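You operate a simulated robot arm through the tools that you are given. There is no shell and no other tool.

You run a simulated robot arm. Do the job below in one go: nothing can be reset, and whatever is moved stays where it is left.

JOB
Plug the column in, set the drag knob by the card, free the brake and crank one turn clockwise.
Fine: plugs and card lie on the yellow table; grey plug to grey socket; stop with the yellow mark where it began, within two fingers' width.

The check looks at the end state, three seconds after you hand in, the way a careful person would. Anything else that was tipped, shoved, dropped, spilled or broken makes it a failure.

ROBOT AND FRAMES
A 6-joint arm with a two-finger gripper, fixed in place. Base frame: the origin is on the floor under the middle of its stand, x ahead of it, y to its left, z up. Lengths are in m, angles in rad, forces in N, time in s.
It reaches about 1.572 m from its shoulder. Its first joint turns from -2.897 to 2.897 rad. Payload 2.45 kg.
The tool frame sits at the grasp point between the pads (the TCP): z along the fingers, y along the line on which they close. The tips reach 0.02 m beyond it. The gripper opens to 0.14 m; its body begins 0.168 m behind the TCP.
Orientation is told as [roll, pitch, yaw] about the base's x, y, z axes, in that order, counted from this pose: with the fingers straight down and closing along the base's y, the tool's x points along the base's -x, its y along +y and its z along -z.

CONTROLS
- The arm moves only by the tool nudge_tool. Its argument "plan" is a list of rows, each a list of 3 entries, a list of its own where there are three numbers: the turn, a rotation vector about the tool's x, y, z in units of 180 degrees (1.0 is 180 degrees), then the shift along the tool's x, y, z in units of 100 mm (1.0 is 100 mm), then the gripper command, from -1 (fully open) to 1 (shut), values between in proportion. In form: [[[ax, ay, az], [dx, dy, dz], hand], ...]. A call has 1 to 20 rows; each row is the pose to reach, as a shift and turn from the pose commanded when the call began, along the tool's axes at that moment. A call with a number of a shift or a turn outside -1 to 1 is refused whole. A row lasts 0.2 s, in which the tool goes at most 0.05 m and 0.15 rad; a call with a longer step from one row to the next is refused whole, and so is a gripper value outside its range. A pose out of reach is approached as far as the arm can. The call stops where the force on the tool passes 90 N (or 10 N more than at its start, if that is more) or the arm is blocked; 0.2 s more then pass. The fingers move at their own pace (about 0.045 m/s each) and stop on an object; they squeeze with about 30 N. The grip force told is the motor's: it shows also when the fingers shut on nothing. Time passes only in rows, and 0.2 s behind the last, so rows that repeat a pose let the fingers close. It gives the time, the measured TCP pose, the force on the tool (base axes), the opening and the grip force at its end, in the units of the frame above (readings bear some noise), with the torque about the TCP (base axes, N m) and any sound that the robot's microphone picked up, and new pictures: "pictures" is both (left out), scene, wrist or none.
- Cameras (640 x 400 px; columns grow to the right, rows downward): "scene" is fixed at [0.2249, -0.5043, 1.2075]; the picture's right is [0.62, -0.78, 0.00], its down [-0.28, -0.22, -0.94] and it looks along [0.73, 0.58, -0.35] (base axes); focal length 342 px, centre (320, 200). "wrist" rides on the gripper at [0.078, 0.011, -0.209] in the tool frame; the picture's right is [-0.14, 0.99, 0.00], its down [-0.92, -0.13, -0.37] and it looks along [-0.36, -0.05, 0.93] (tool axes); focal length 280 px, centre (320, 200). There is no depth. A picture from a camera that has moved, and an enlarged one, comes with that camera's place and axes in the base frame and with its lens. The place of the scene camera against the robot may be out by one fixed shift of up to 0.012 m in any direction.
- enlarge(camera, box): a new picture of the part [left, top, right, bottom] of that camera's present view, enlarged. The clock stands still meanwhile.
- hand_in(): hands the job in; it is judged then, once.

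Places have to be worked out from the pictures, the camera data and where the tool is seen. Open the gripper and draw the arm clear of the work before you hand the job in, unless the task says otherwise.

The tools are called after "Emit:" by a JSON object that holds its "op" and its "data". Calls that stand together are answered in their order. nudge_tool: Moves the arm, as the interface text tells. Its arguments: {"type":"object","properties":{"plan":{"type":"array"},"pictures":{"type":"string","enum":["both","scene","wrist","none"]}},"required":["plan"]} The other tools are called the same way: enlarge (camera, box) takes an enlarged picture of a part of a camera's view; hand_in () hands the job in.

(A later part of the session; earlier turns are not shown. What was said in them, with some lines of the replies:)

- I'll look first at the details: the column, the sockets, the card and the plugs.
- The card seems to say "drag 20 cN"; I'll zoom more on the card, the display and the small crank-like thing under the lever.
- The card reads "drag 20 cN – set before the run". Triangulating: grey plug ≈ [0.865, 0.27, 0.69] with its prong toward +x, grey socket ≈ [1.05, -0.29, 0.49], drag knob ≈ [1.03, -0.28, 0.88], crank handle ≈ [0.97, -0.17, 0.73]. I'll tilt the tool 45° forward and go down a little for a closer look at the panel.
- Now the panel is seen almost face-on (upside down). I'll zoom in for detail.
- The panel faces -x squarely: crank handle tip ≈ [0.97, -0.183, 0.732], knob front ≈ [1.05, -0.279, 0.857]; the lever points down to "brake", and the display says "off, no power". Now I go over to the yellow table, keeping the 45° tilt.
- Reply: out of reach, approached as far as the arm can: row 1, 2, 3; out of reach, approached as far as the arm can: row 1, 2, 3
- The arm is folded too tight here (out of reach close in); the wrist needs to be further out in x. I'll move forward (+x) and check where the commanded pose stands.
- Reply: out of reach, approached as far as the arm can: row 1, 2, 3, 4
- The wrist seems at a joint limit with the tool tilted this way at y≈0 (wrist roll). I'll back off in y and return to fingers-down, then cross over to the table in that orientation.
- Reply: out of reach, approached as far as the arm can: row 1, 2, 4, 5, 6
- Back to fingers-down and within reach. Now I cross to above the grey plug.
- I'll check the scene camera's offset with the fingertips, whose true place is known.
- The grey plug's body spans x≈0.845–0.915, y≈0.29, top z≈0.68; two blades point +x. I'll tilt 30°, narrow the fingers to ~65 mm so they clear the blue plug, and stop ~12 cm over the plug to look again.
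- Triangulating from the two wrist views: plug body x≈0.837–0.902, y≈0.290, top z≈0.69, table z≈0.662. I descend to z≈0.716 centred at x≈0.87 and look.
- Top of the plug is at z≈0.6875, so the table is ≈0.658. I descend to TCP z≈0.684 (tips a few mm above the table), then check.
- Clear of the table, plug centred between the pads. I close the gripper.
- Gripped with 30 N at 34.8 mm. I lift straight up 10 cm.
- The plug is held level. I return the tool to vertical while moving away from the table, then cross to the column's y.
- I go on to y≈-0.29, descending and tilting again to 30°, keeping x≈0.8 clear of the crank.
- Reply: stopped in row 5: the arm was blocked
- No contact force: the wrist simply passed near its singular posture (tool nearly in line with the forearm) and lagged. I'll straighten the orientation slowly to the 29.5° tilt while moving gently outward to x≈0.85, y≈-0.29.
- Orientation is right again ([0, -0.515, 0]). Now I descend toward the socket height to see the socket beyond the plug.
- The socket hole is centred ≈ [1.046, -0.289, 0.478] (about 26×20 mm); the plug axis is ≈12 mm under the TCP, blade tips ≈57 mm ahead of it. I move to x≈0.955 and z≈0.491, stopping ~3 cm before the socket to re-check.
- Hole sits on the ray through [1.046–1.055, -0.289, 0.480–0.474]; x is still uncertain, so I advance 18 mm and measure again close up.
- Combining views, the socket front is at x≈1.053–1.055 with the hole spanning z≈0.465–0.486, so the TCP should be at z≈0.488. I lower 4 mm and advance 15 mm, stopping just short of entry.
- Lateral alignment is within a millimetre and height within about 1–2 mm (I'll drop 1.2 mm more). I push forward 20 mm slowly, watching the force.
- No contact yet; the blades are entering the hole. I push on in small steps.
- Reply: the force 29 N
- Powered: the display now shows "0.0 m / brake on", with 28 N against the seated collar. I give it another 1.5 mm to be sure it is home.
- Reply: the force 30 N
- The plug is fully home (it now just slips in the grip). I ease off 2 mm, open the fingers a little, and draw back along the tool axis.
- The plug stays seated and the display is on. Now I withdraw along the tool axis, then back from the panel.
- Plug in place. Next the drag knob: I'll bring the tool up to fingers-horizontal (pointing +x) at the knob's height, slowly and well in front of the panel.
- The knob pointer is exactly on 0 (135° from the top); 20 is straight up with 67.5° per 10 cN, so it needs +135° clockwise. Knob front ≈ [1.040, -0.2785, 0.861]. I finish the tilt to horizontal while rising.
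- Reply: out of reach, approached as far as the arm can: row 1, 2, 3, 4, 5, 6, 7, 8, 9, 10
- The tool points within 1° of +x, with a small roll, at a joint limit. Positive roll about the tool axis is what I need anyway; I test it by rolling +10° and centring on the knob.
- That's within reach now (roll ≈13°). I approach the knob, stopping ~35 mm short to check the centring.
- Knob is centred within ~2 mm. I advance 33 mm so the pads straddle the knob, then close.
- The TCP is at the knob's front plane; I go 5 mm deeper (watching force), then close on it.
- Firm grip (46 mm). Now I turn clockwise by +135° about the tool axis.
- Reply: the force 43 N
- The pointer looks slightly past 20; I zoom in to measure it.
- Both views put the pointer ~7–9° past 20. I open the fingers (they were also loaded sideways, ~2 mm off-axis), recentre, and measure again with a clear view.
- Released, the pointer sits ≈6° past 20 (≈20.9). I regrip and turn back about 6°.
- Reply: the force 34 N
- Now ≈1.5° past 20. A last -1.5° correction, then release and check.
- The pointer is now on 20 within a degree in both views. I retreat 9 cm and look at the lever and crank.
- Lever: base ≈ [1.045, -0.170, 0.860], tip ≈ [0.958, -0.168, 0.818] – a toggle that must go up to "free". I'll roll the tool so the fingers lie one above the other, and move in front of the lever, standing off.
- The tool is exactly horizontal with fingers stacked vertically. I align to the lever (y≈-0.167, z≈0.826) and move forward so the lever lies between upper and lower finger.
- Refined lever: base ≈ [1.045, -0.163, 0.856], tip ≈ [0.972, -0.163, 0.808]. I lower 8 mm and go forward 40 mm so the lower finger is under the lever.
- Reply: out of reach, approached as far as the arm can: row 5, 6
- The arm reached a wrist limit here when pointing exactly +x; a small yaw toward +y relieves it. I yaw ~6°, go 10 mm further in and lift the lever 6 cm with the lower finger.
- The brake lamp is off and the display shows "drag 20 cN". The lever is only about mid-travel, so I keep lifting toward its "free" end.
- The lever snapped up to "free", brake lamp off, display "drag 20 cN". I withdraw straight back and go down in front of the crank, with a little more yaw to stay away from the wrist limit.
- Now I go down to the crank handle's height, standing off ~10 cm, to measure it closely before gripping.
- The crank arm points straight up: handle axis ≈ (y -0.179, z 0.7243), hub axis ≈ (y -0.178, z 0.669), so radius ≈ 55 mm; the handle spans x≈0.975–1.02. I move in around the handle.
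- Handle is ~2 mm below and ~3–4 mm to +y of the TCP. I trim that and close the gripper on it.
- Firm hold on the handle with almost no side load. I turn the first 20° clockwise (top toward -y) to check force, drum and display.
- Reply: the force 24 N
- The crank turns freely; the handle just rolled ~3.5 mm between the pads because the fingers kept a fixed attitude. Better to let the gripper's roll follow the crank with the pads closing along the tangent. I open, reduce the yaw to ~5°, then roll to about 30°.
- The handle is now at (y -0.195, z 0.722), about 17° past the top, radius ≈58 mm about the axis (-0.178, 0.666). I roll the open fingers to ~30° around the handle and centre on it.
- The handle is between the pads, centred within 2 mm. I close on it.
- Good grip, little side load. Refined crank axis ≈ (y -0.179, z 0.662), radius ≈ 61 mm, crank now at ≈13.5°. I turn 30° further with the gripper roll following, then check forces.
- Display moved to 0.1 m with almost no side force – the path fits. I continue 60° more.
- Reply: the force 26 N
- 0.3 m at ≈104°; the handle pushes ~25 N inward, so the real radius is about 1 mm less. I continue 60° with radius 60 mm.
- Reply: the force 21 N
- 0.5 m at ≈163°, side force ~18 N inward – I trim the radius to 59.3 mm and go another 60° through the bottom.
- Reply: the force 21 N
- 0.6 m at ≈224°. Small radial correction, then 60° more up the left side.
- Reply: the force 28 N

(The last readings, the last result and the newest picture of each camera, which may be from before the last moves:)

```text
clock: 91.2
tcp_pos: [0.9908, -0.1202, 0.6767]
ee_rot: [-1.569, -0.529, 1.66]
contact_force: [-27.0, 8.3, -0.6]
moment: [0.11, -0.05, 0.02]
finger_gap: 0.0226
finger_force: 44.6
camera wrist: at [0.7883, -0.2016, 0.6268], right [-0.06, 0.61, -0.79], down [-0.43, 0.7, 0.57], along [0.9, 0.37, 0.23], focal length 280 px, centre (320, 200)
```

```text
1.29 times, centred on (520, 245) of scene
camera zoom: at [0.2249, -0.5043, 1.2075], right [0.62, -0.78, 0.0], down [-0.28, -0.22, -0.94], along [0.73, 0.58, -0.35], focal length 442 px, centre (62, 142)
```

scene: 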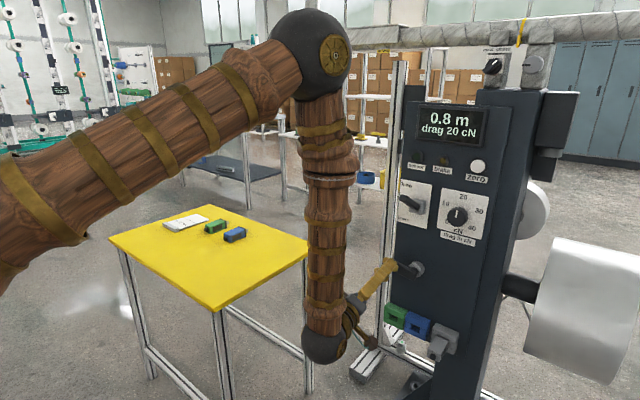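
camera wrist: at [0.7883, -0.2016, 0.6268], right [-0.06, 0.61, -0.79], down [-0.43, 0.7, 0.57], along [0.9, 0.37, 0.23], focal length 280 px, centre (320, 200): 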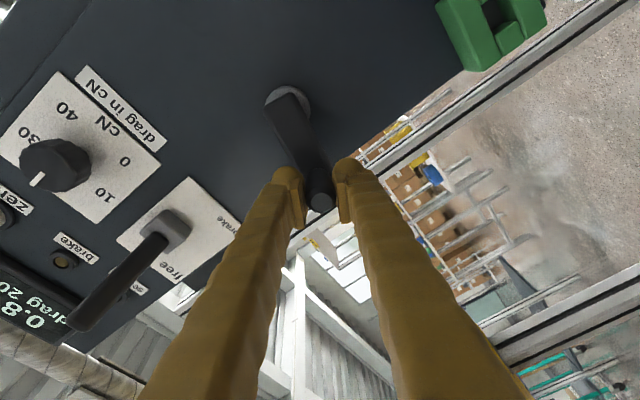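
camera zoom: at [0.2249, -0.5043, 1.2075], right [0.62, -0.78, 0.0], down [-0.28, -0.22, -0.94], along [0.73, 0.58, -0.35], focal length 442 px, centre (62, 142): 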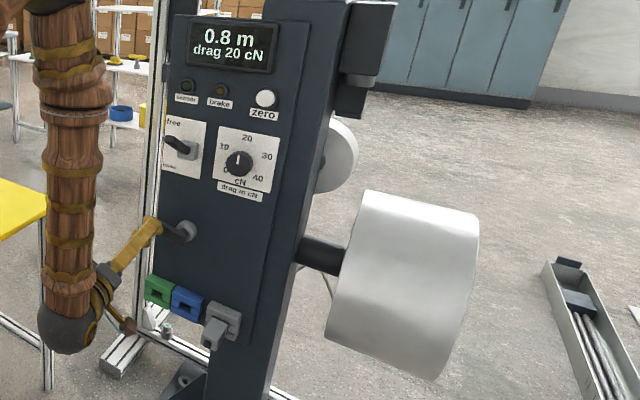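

0.8 m at ≈284°. I go on 45° more; the roll follows another 30° and then holds, to stay away from the last joint's limit, and I back out 1 mm to ease the axial push.

Emit:
{"op": "nudge_tool", "data": {"plan": [[[0, 0, 0.012], [-0.008, -0.022, -0.005], 1], [[0, 0, 0.0278], [-0.015, -0.051, -0.011], 1], [[0, 0, 0.0556], [-0.024, -0.103, -0.013], 1], [[0, 0, 0.0833], [-0.028, -0.157, -0.015], 1], [[0, 0, 0.1111], [-0.027, -0.21, -0.017], 1], [[0, 0, 0.1389], [-0.023, -0.263, -0.02], 1], [[0, 0, 0.1667], [-0.013, -0.315, -0.023], 1], [[0, 0, 0.1667], [0.001, -0.366, -0.027], 1], [[0, 0, 0.1667], [0.019, -0.416, -0.031], 1], [[0, 0, 0.1667], [0.042, -0.464, -0.035], 1], [[0, 0, 0.1667], [0.042, -0.464, -0.035], 1]], "pictures": "both"}}

Emit:
{"op": "enlarge", "data": {"camera": "wrist", "box": [230, 80, 400, 230]}}

Emit:
{"op": "enlarge", "data": {"camera": "scene", "box": [400, 90, 640, 400]}}

```text
clock: 93.6
tcp_pos: [0.9884, -0.1511, 0.7138]
ee_rot: [-1.566, -1.052, 1.656]
contact_force: [-32.0, 4.2, -3.4]
moment: [-0.01, -0.1, -0.04]
finger_gap: 0.0224
finger_force: 44.8
camera wrist: at [0.7822, -0.1974, 0.6402], right [-0.08, 0.92, -0.37], down [-0.4, 0.31, 0.86], along [0.91, 0.22, 0.34], focal length 280 px, centre (320, 200)
```

scene: 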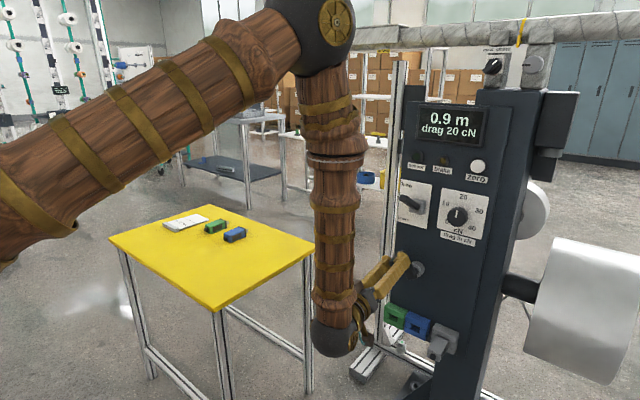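
wrist: 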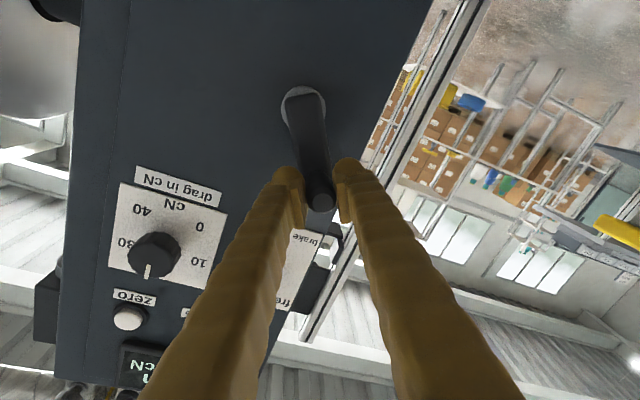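

```text
2.67 times, centred on (315, 155) of wrist
camera zoom: at [0.7822, -0.1974, 0.6402], right [-0.08, 0.92, -0.37], down [-0.4, 0.31, 0.86], along [0.91, 0.22, 0.34], focal length 748 px, centre (333, 320)
```

zoom: 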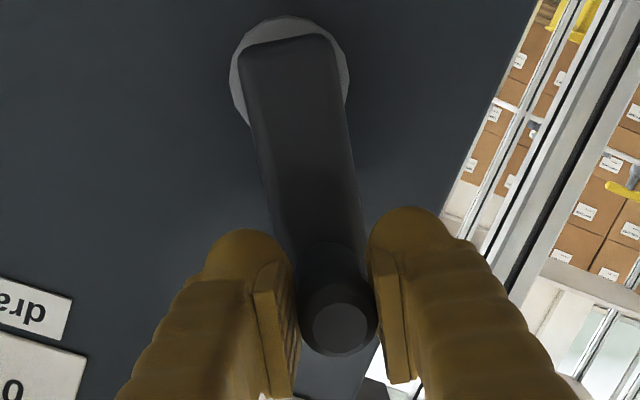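

```text
1.29 times, centred on (520, 245) of scene
camera zoom: at [0.2249, -0.5043, 1.2075], right [0.62, -0.78, 0.0], down [-0.28, -0.22, -0.94], along [0.73, 0.58, -0.35], focal length 442 px, centre (62, 142)
```

zoom: 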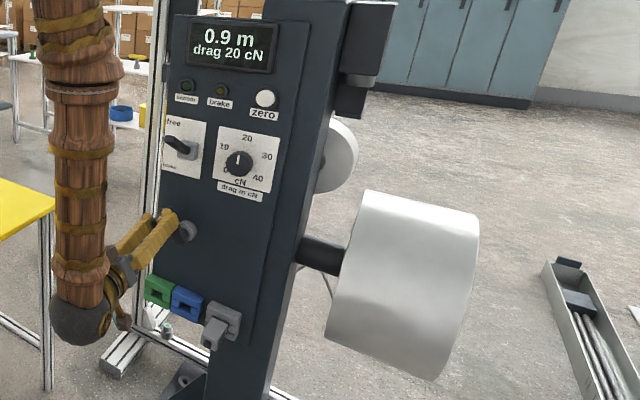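

0.9 m at ≈329°. I finish the last ~31° to bring the handle back to the top.

Emit:
{"op": "nudge_tool", "data": {"plan": [[[0, 0, 0], [0.0, -0.023, -0.005], 1], [[0, 0, 0], [0.001, -0.053, -0.012], 1], [[0, 0, 0], [0.006, -0.106, -0.02], 1], [[0, 0, 0], [0.016, -0.159, -0.03], 1], [[0, 0, 0], [0.03, -0.21, -0.037], 1], [[0, 0, 0], [0.049, -0.26, -0.041], 1], [[0, 0, 0], [0.072, -0.308, -0.046], 1], [[0, 0, 0], [0.08, -0.322, -0.047], 1], [[0, 0, 0], [0.08, -0.322, -0.047], 1]], "pictures": "both"}}

Emit:
{"op": "enlarge", "data": {"camera": "wrist", "box": [230, 80, 400, 230]}}

Emit:
{"op": "enlarge", "data": {"camera": "scene", "box": [400, 90, 640, 400]}}

```text
clock: 95.6
tcp_pos: [0.9862, -0.1822, 0.724]
ee_rot: [-1.572, -1.046, 1.661]
contact_force: [41.8, 5.6, 1.2]
moment: [0.05, -0.11, -0.16]
finger_gap: 0.0225
finger_force: 44.9
camera wrist: at [0.781, -0.2296, 0.6489], right [-0.08, 0.92, -0.37], down [-0.4, 0.31, 0.86], along [0.91, 0.22, 0.34], focal length 280 px, centre (320, 200)
```

scene: 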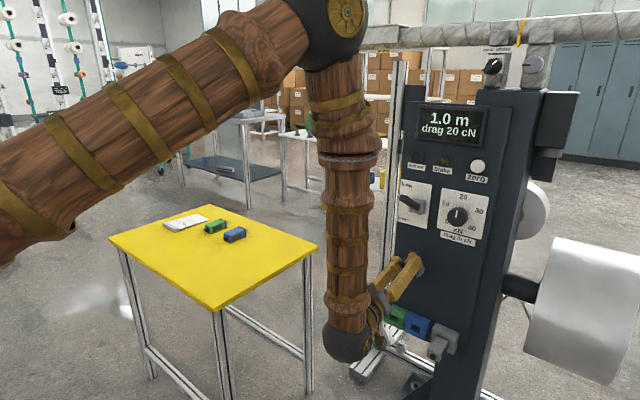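
wrist: 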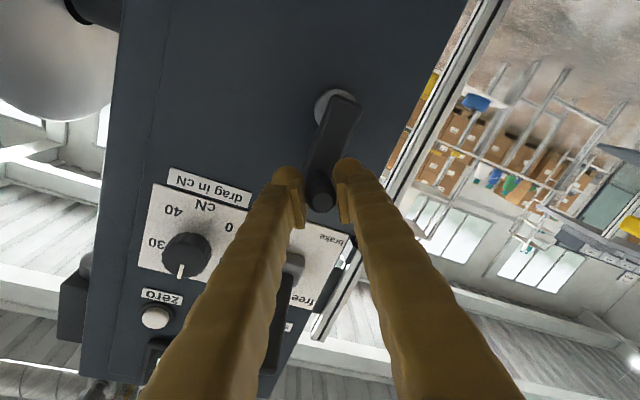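

```text
2.67 times, centred on (315, 155) of wrist
camera zoom: at [0.781, -0.2296, 0.6489], right [-0.08, 0.92, -0.37], down [-0.4, 0.31, 0.86], along [0.91, 0.22, 0.34], focal length 748 px, centre (333, 320)
```

zoom: 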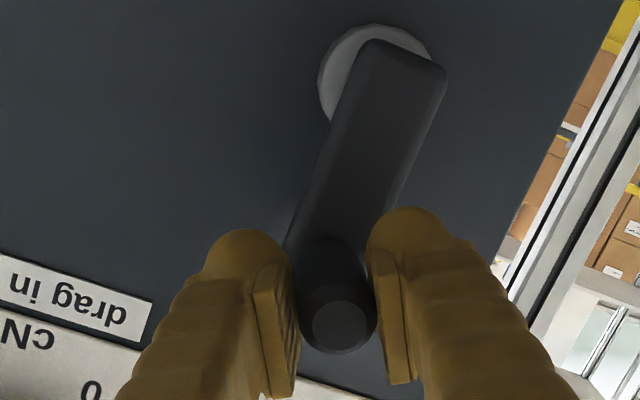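

```text
1.29 times, centred on (520, 245) of scene
camera zoom: at [0.2249, -0.5043, 1.2075], right [0.62, -0.78, 0.0], down [-0.28, -0.22, -0.94], along [0.73, 0.58, -0.35], focal length 442 px, centre (62, 142)
```

zoom: 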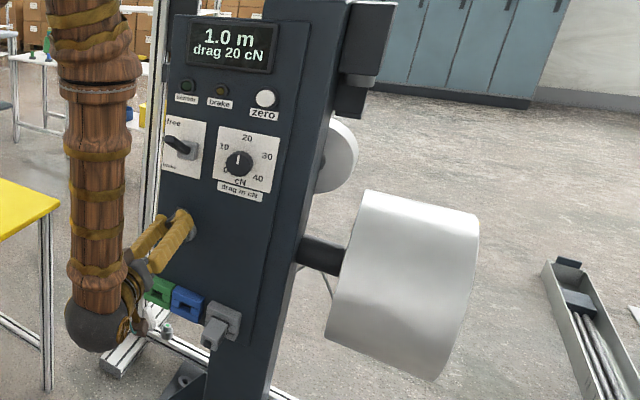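

Display reads 1.0 m and the handle is at the top again. I ease the axial pull, open the fingers, and then check the crank angle.

Emit:
{"op": "nudge_tool", "data": {"plan": [[[0, 0, 0], [0, 0, 0.02], 1], [[0, 0, 0], [0, 0, 0.02], 0], [[0, 0, 0], [0, 0, 0.02], 0], [[0, 0, 0], [0, 0, 0.02], 0], [[0, 0, 0], [0, 0, 0.02], 0], [[0, 0, 0], [0, 0, 0.02], 0]], "pictures": "both"}}

Emit:
{"op": "enlarge", "data": {"camera": "wrist", "box": [230, 80, 400, 230]}}

```text
clock: 97.0
tcp_pos: [0.9874, -0.1801, 0.7228]
ee_rot: [-1.571, -1.052, 1.661]
contact_force: [-0.4, 0.2, 0.2]
moment: [0.02, -0.02, 0.01]
finger_gap: 0.0702
finger_force: 0.0
camera wrist: at [0.7824, -0.2286, 0.6487], right [-0.08, 0.92, -0.37], down [-0.4, 0.31, 0.86], along [0.91, 0.22, 0.34], focal length 280 px, centre (320, 200)
```

scene: 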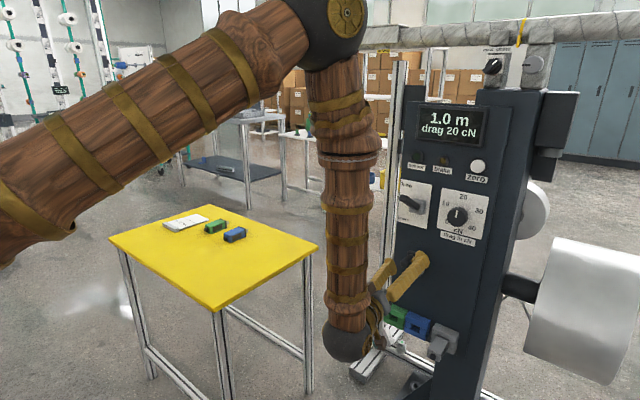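
wrist: 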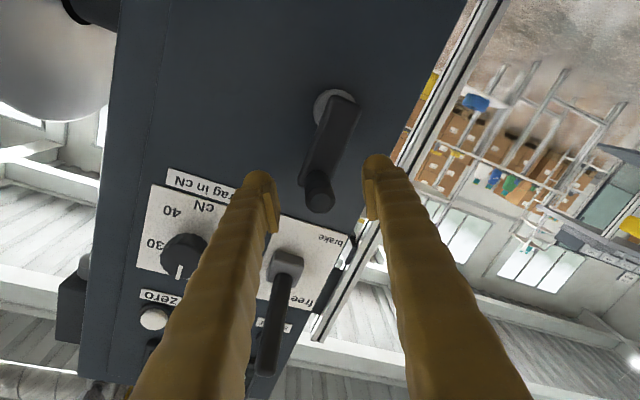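

```text
2.67 times, centred on (315, 155) of wrist
camera zoom: at [0.7824, -0.2286, 0.6487], right [-0.08, 0.92, -0.37], down [-0.4, 0.31, 0.86], along [0.91, 0.22, 0.34], focal length 748 px, centre (333, 320)
```

zoom: 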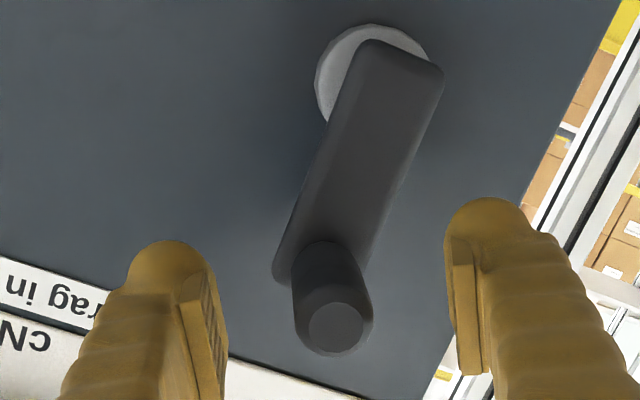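

Crank arm is vertical again within a couple of degrees. I take a closer look at the drum and wheel for the yellow mark.

Emit:
{"op": "enlarge", "data": {"camera": "scene", "box": [520, 220, 640, 400]}}

Emit:
{"op": "enlarge", "data": {"camera": "scene", "box": [500, 160, 570, 260]}}

Emit:
{"op": "enlarge", "data": {"camera": "scene", "box": [390, 230, 480, 290]}}

```text
2.22 times, centred on (580, 310) of scene
camera zoom: at [0.2249, -0.5043, 1.2075], right [0.62, -0.78, 0.0], down [-0.28, -0.22, -0.94], along [0.73, 0.58, -0.35], focal length 761 px, centre (-258, -44)
```

zoom: 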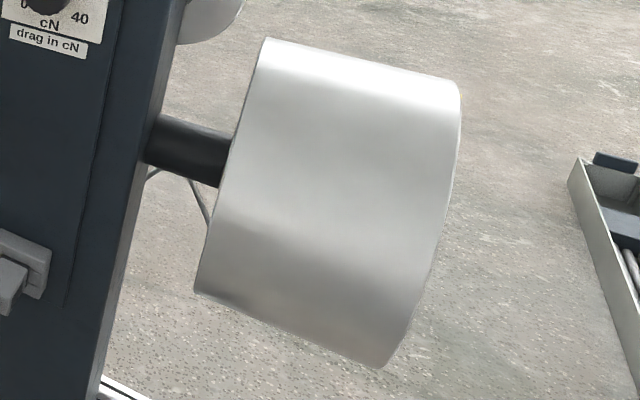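

```text
4.00 times, centred on (535, 210) of scene
camera zoom: at [0.2249, -0.5043, 1.2075], right [0.62, -0.78, 0.0], down [-0.28, -0.22, -0.94], along [0.73, 0.58, -0.35], focal length 1370 px, centre (-540, 160)
```

zoom: 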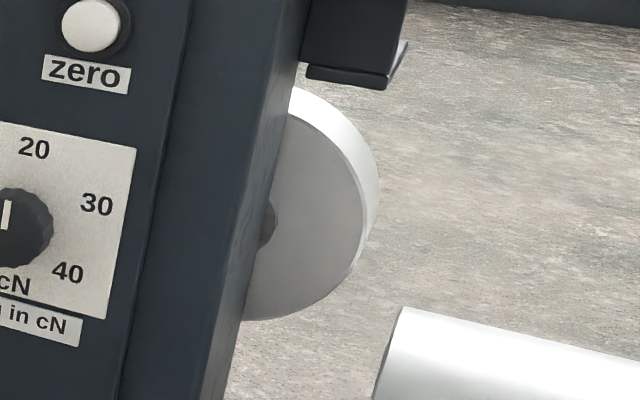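

```text
6.67 times, centred on (435, 260) of scene
camera zoom: at [0.2249, -0.5043, 1.2075], right [0.62, -0.78, 0.0], down [-0.28, -0.22, -0.94], along [0.73, 0.58, -0.35], focal length 2283 px, centre (-447, -200)
```

zoom: 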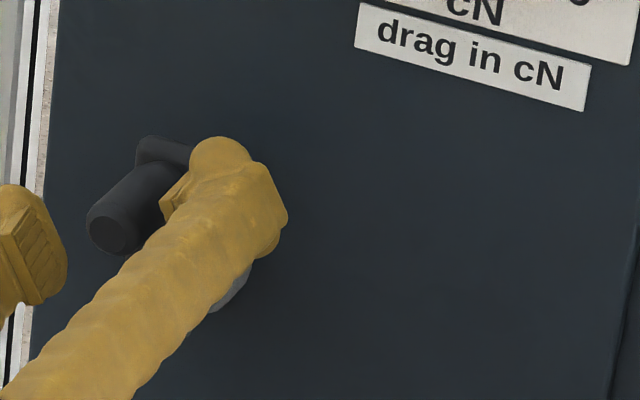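

No yellow mark is on the sides visible from here; the crank is back at its start angle and the counter shows one turn's worth (1.0 m). I withdraw straight back from the handle.

Emit:
{"op": "nudge_tool", "data": {"plan": [[[0, 0, 0], [0, 0, -0.15], 0], [[0, 0, 0], [0, 0, -0.35], 0], [[0, 0, 0], [0, 0, -0.6], 0], [[0, 0, 0], [0, 0, -0.85], 0], [[0, 0, 0], [0, 0, -1.0], 0], [[0, 0, 0], [0, 0, -1.0], 0]], "pictures": "both"}}

Emit:
{"op": "enlarge", "data": {"camera": "wrist", "box": [250, 80, 390, 220]}}

Emit:
{"op": "enlarge", "data": {"camera": "scene", "box": [380, 90, 520, 370]}}

```text
clock: 98.4
tcp_pos: [0.89, -0.1886, 0.7237]
ee_rot: [-1.571, -1.049, 1.659]
contact_force: [0.5, -0.1, 0.5]
moment: [0.0, -0.01, -0.02]
finger_gap: 0.0697
finger_force: 0.1
camera wrist: at [0.6849, -0.237, 0.6495], right [-0.08, 0.92, -0.37], down [-0.4, 0.31, 0.86], along [0.91, 0.22, 0.34], focal length 280 px, centre (320, 200)
```

scene: 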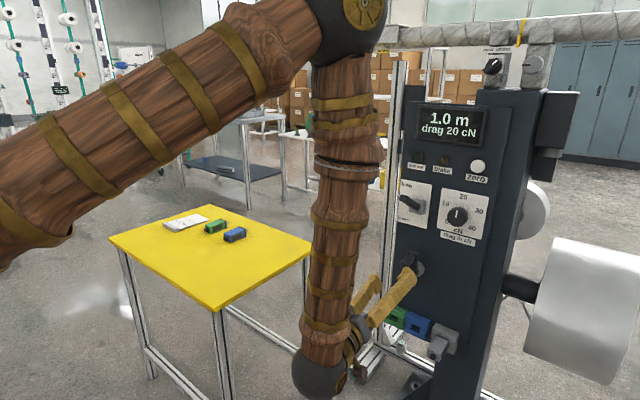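
wrist: 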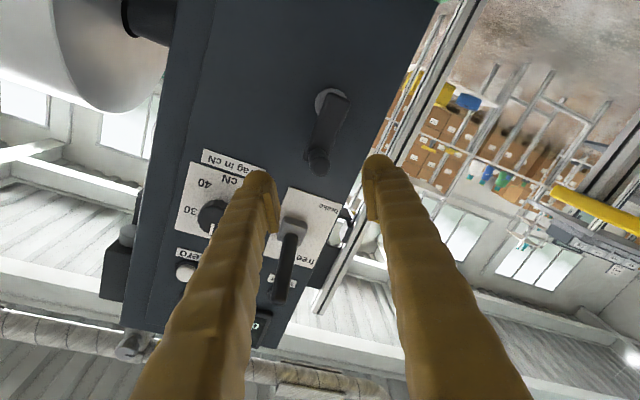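

```text
2.86 times, centred on (320, 150) of wrist
camera zoom: at [0.6849, -0.237, 0.6495], right [-0.08, 0.92, -0.37], down [-0.4, 0.31, 0.86], along [0.91, 0.22, 0.34], focal length 801 px, centre (320, 343)
```

zoom: 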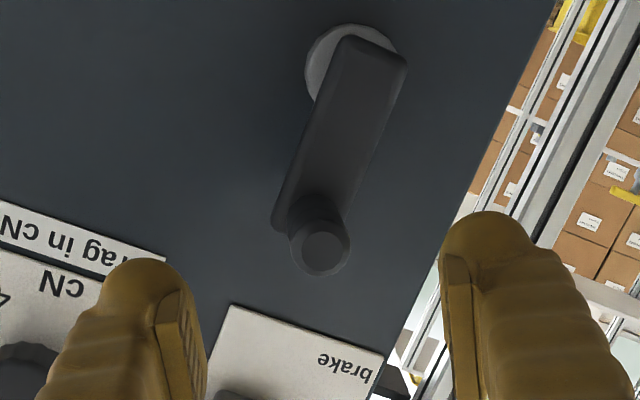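

```text
1.43 times, centred on (450, 230) of scene
camera zoom: at [0.2249, -0.5043, 1.2075], right [0.62, -0.78, 0.0], down [-0.28, -0.22, -0.94], along [0.73, 0.58, -0.35], focal length 489 px, centre (134, 157)
```

zoom: 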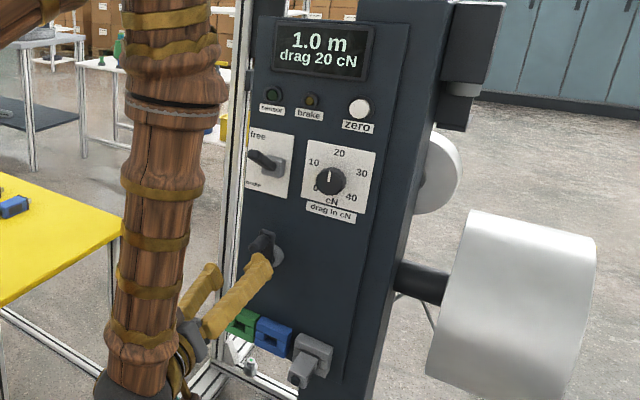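

Crank arm measures within ~1–2° of vertical, knob on 20, lever up at "free", grey plug seated, counter 1.0 m. I draw the arm back and up, clear of the column.

Emit:
{"op": "nudge_tool", "data": {"plan": [[[0, 0, 0], [0, 0, -0.2], 0], [[0, 0, 0], [-0.17, -0.1, -0.4], 0], [[0, 0, 0], [-0.35, -0.2, -0.55], 0], [[0, 0, 0], [-0.52, -0.3, -0.7], 0], [[0, 0, 0], [-0.69, -0.4, -0.8], 0], [[0, 0, 0], [-0.69, -0.4, -0.8], 0]], "pictures": "none"}}

Emit:
{"op": "nudge_tool", "data": {"plan": [[[0, 0, 0], [-0.2, -0.12, 0], 0], [[0, 0, 0], [-0.4, -0.23, 0], 0], [[0, 0, 0], [-0.6, -0.35, 0], 0], [[0, 0, 0], [-0.8, -0.46, 0], 0], [[0, 0, 0], [-0.8, -0.46, 0], 0]], "pictures": "both"}}

```text
clock: 99.8
tcp_pos: [0.8086, -0.1984, 0.8033]
ee_rot: [-1.571, -1.051, 1.659]
contact_force: [0.4, 0.2, -0.8]
moment: [-0.01, 0.0, 0.01]
finger_gap: 0.07
finger_force: 0.1
```

```text
clock: 101.0
tcp_pos: [0.8057, -0.1987, 0.8956]
ee_rot: [-1.569, -1.051, 1.661]
contact_force: [-0.4, -0.5, 0.4]
moment: [0.0, -0.02, 0.02]
finger_gap: 0.0699
finger_force: 0.1
camera wrist: at [0.6007, -0.2457, 0.821], right [-0.08, 0.92, -0.37], down [-0.4, 0.31, 0.86], along [0.91, 0.22, 0.34], focal length 280 px, centre (320, 200)
```

scene: 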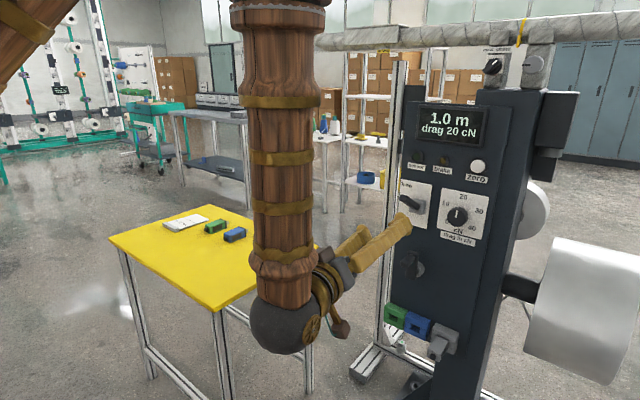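
wrist: 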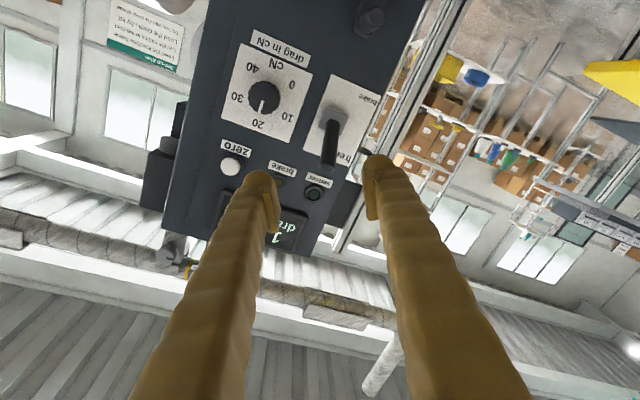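

I check the final state once more: knob, lever, crank, plug – and the placard on the wall, out of caution.

Emit:
{"op": "enlarge", "data": {"camera": "wrist", "box": [95, 0, 195, 80]}}

Emit:
{"op": "enlarge", "data": {"camera": "scene", "box": [390, 90, 510, 240]}}

Emit:
{"op": "enlarge", "data": {"camera": "scene", "box": [380, 235, 480, 385]}}

Emit:
{"op": "enlarge", "data": {"camera": "scene", "box": [140, 195, 260, 265]}}

```text
5.00 times, centred on (145, 40) of wrist
camera zoom: at [0.6007, -0.2457, 0.821], right [-0.08, 0.92, -0.37], down [-0.4, 0.31, 0.86], along [0.91, 0.22, 0.34], focal length 1402 px, centre (1195, 1000)
```

zoom: 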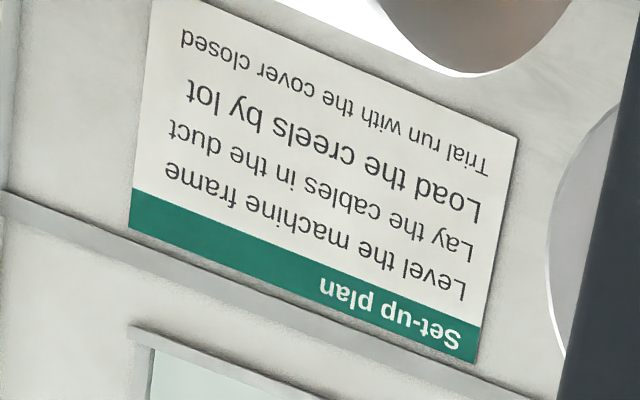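

```text
2.67 times, centred on (450, 165) of scene
camera zoom: at [0.2249, -0.5043, 1.2075], right [0.62, -0.78, 0.0], down [-0.28, -0.22, -0.94], along [0.73, 0.58, -0.35], focal length 913 px, centre (-27, 293)
```

zoom: 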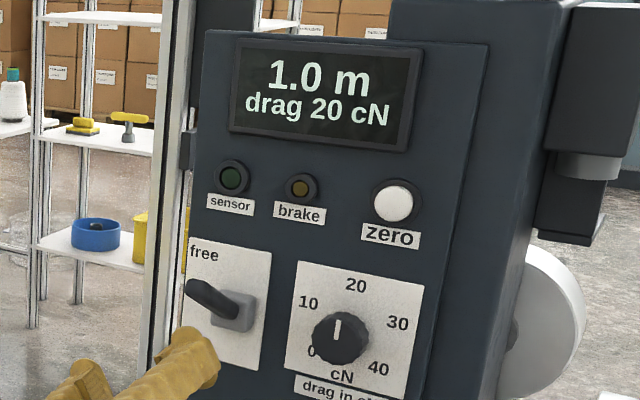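

```text
2.67 times, centred on (430, 310) of scene
camera zoom: at [0.2249, -0.5043, 1.2075], right [0.62, -0.78, 0.0], down [-0.28, -0.22, -0.94], along [0.73, 0.58, -0.35], focal length 913 px, centre (27, -93)
```

zoom: 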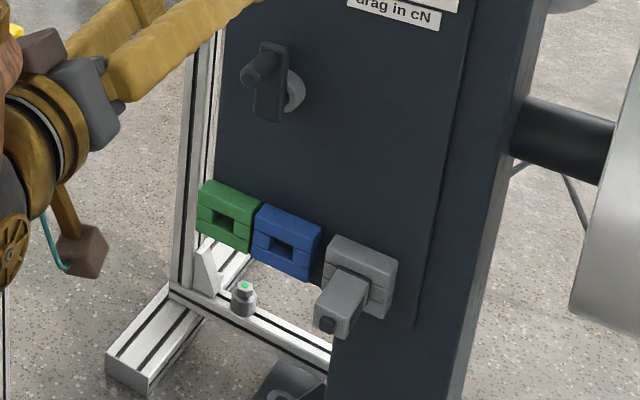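

```text
5.33 times, centred on (200, 230) of scene
camera zoom: at [0.2249, -0.5043, 1.2075], right [0.62, -0.78, 0.0], down [-0.28, -0.22, -0.94], along [0.73, 0.58, -0.35], focal length 1826 px, centre (960, 40)
```

zoom: 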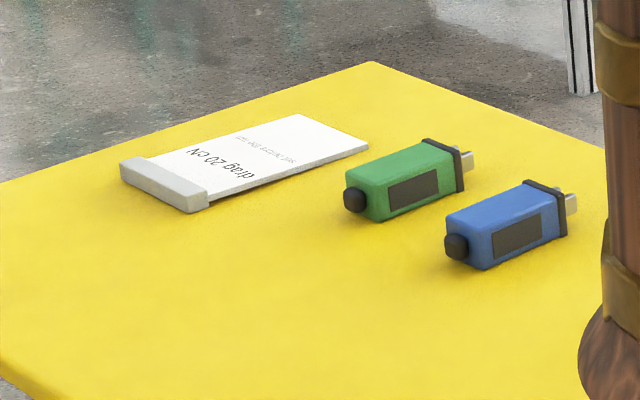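

Everything reads right: "1.0 m / drag 20 cN", knob on 20, lever at free, grey plug home, green and blue plugs and card untouched. I draw the arm further back and open the gripper fully.

Emit:
{"op": "nudge_tool", "data": {"plan": [[[0, 0, 0], [-0.1, -0.06, -0.2], -0.3], [[0, 0, 0], [-0.25, -0.14, -0.4], -0.6], [[0, 0, 0], [-0.4, -0.23, -0.6], -1], [[0, 0, 0], [-0.55, -0.32, -0.8], -1], [[0, 0, 0], [-0.7, -0.4, -0.95], -1], [[0, 0, 0], [-0.8, -0.46, -0.95], -1], [[0, 0, 0], [-0.8, -0.46, -0.95], -1]], "pictures": "both"}}

```text
clock: 102.6
tcp_pos: [0.7365, -0.2216, 0.9938]
ee_rot: [-1.569, -1.05, 1.662]
contact_force: [-0.1, -0.2, -0.7]
moment: [-0.02, -0.02, -0.04]
finger_gap: 0.1399
finger_force: 0.1
out of reach, approached as far as the arm can: row 4, 5, 6, 7
camera wrist: at [0.5303, -0.2696, 0.9184], right [-0.08, 0.92, -0.37], down [-0.4, 0.31, 0.86], along [0.91, 0.22, 0.34], focal length 280 px, centre (320, 200)
```

scene: 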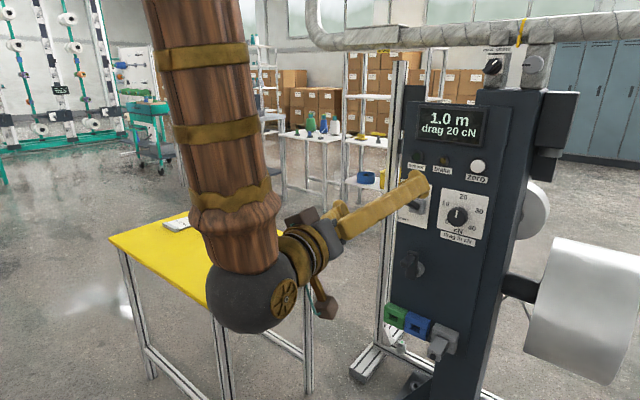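
wrist: 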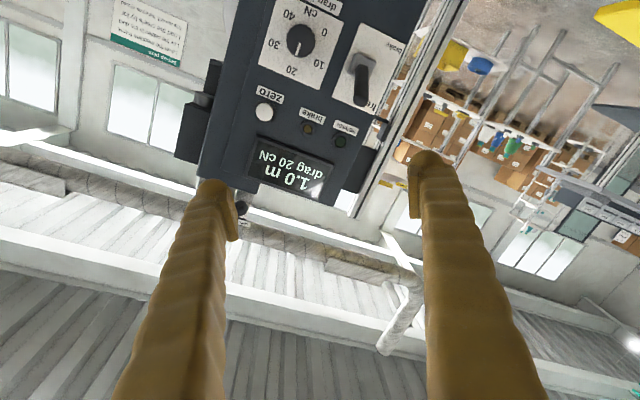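

The gripper is open and about 20 cm clear of the column. The plug, knob, lever and crank are all as required and nothing else has moved, so I hand the job in.

Emit:
{"op": "hand_in", "data": {}}

```text
The job is handed in.
```

I did all four steps and handed the job in. I couldn't check the yellow mark directly, because I never saw it from any camera.

- **Plug:** the grey plug is seated in the grey socket, and the column powered up as it went in.
- **Drag knob:** it is on 20, as the card says, and the display reads "drag 20 cN".
- **Brake:** the lever is up at "free" and the brake lamp is off.
- **Crank:** I turned it one full turn clockwise. It stopped within about 2° of where it started, and the counter went from 0.0 m to 1.0 m.
- **Yellow mark:** I'm relying on the crank being back at its start angle. That returns the mark only if whatever carries it turns once per crank turn. The 1.0 m reading fits my rough estimate of the drum's size.

The green and blue plugs and the card look as they did at the start. I opened the gripper and left the arm about 20 cm clear of the column.
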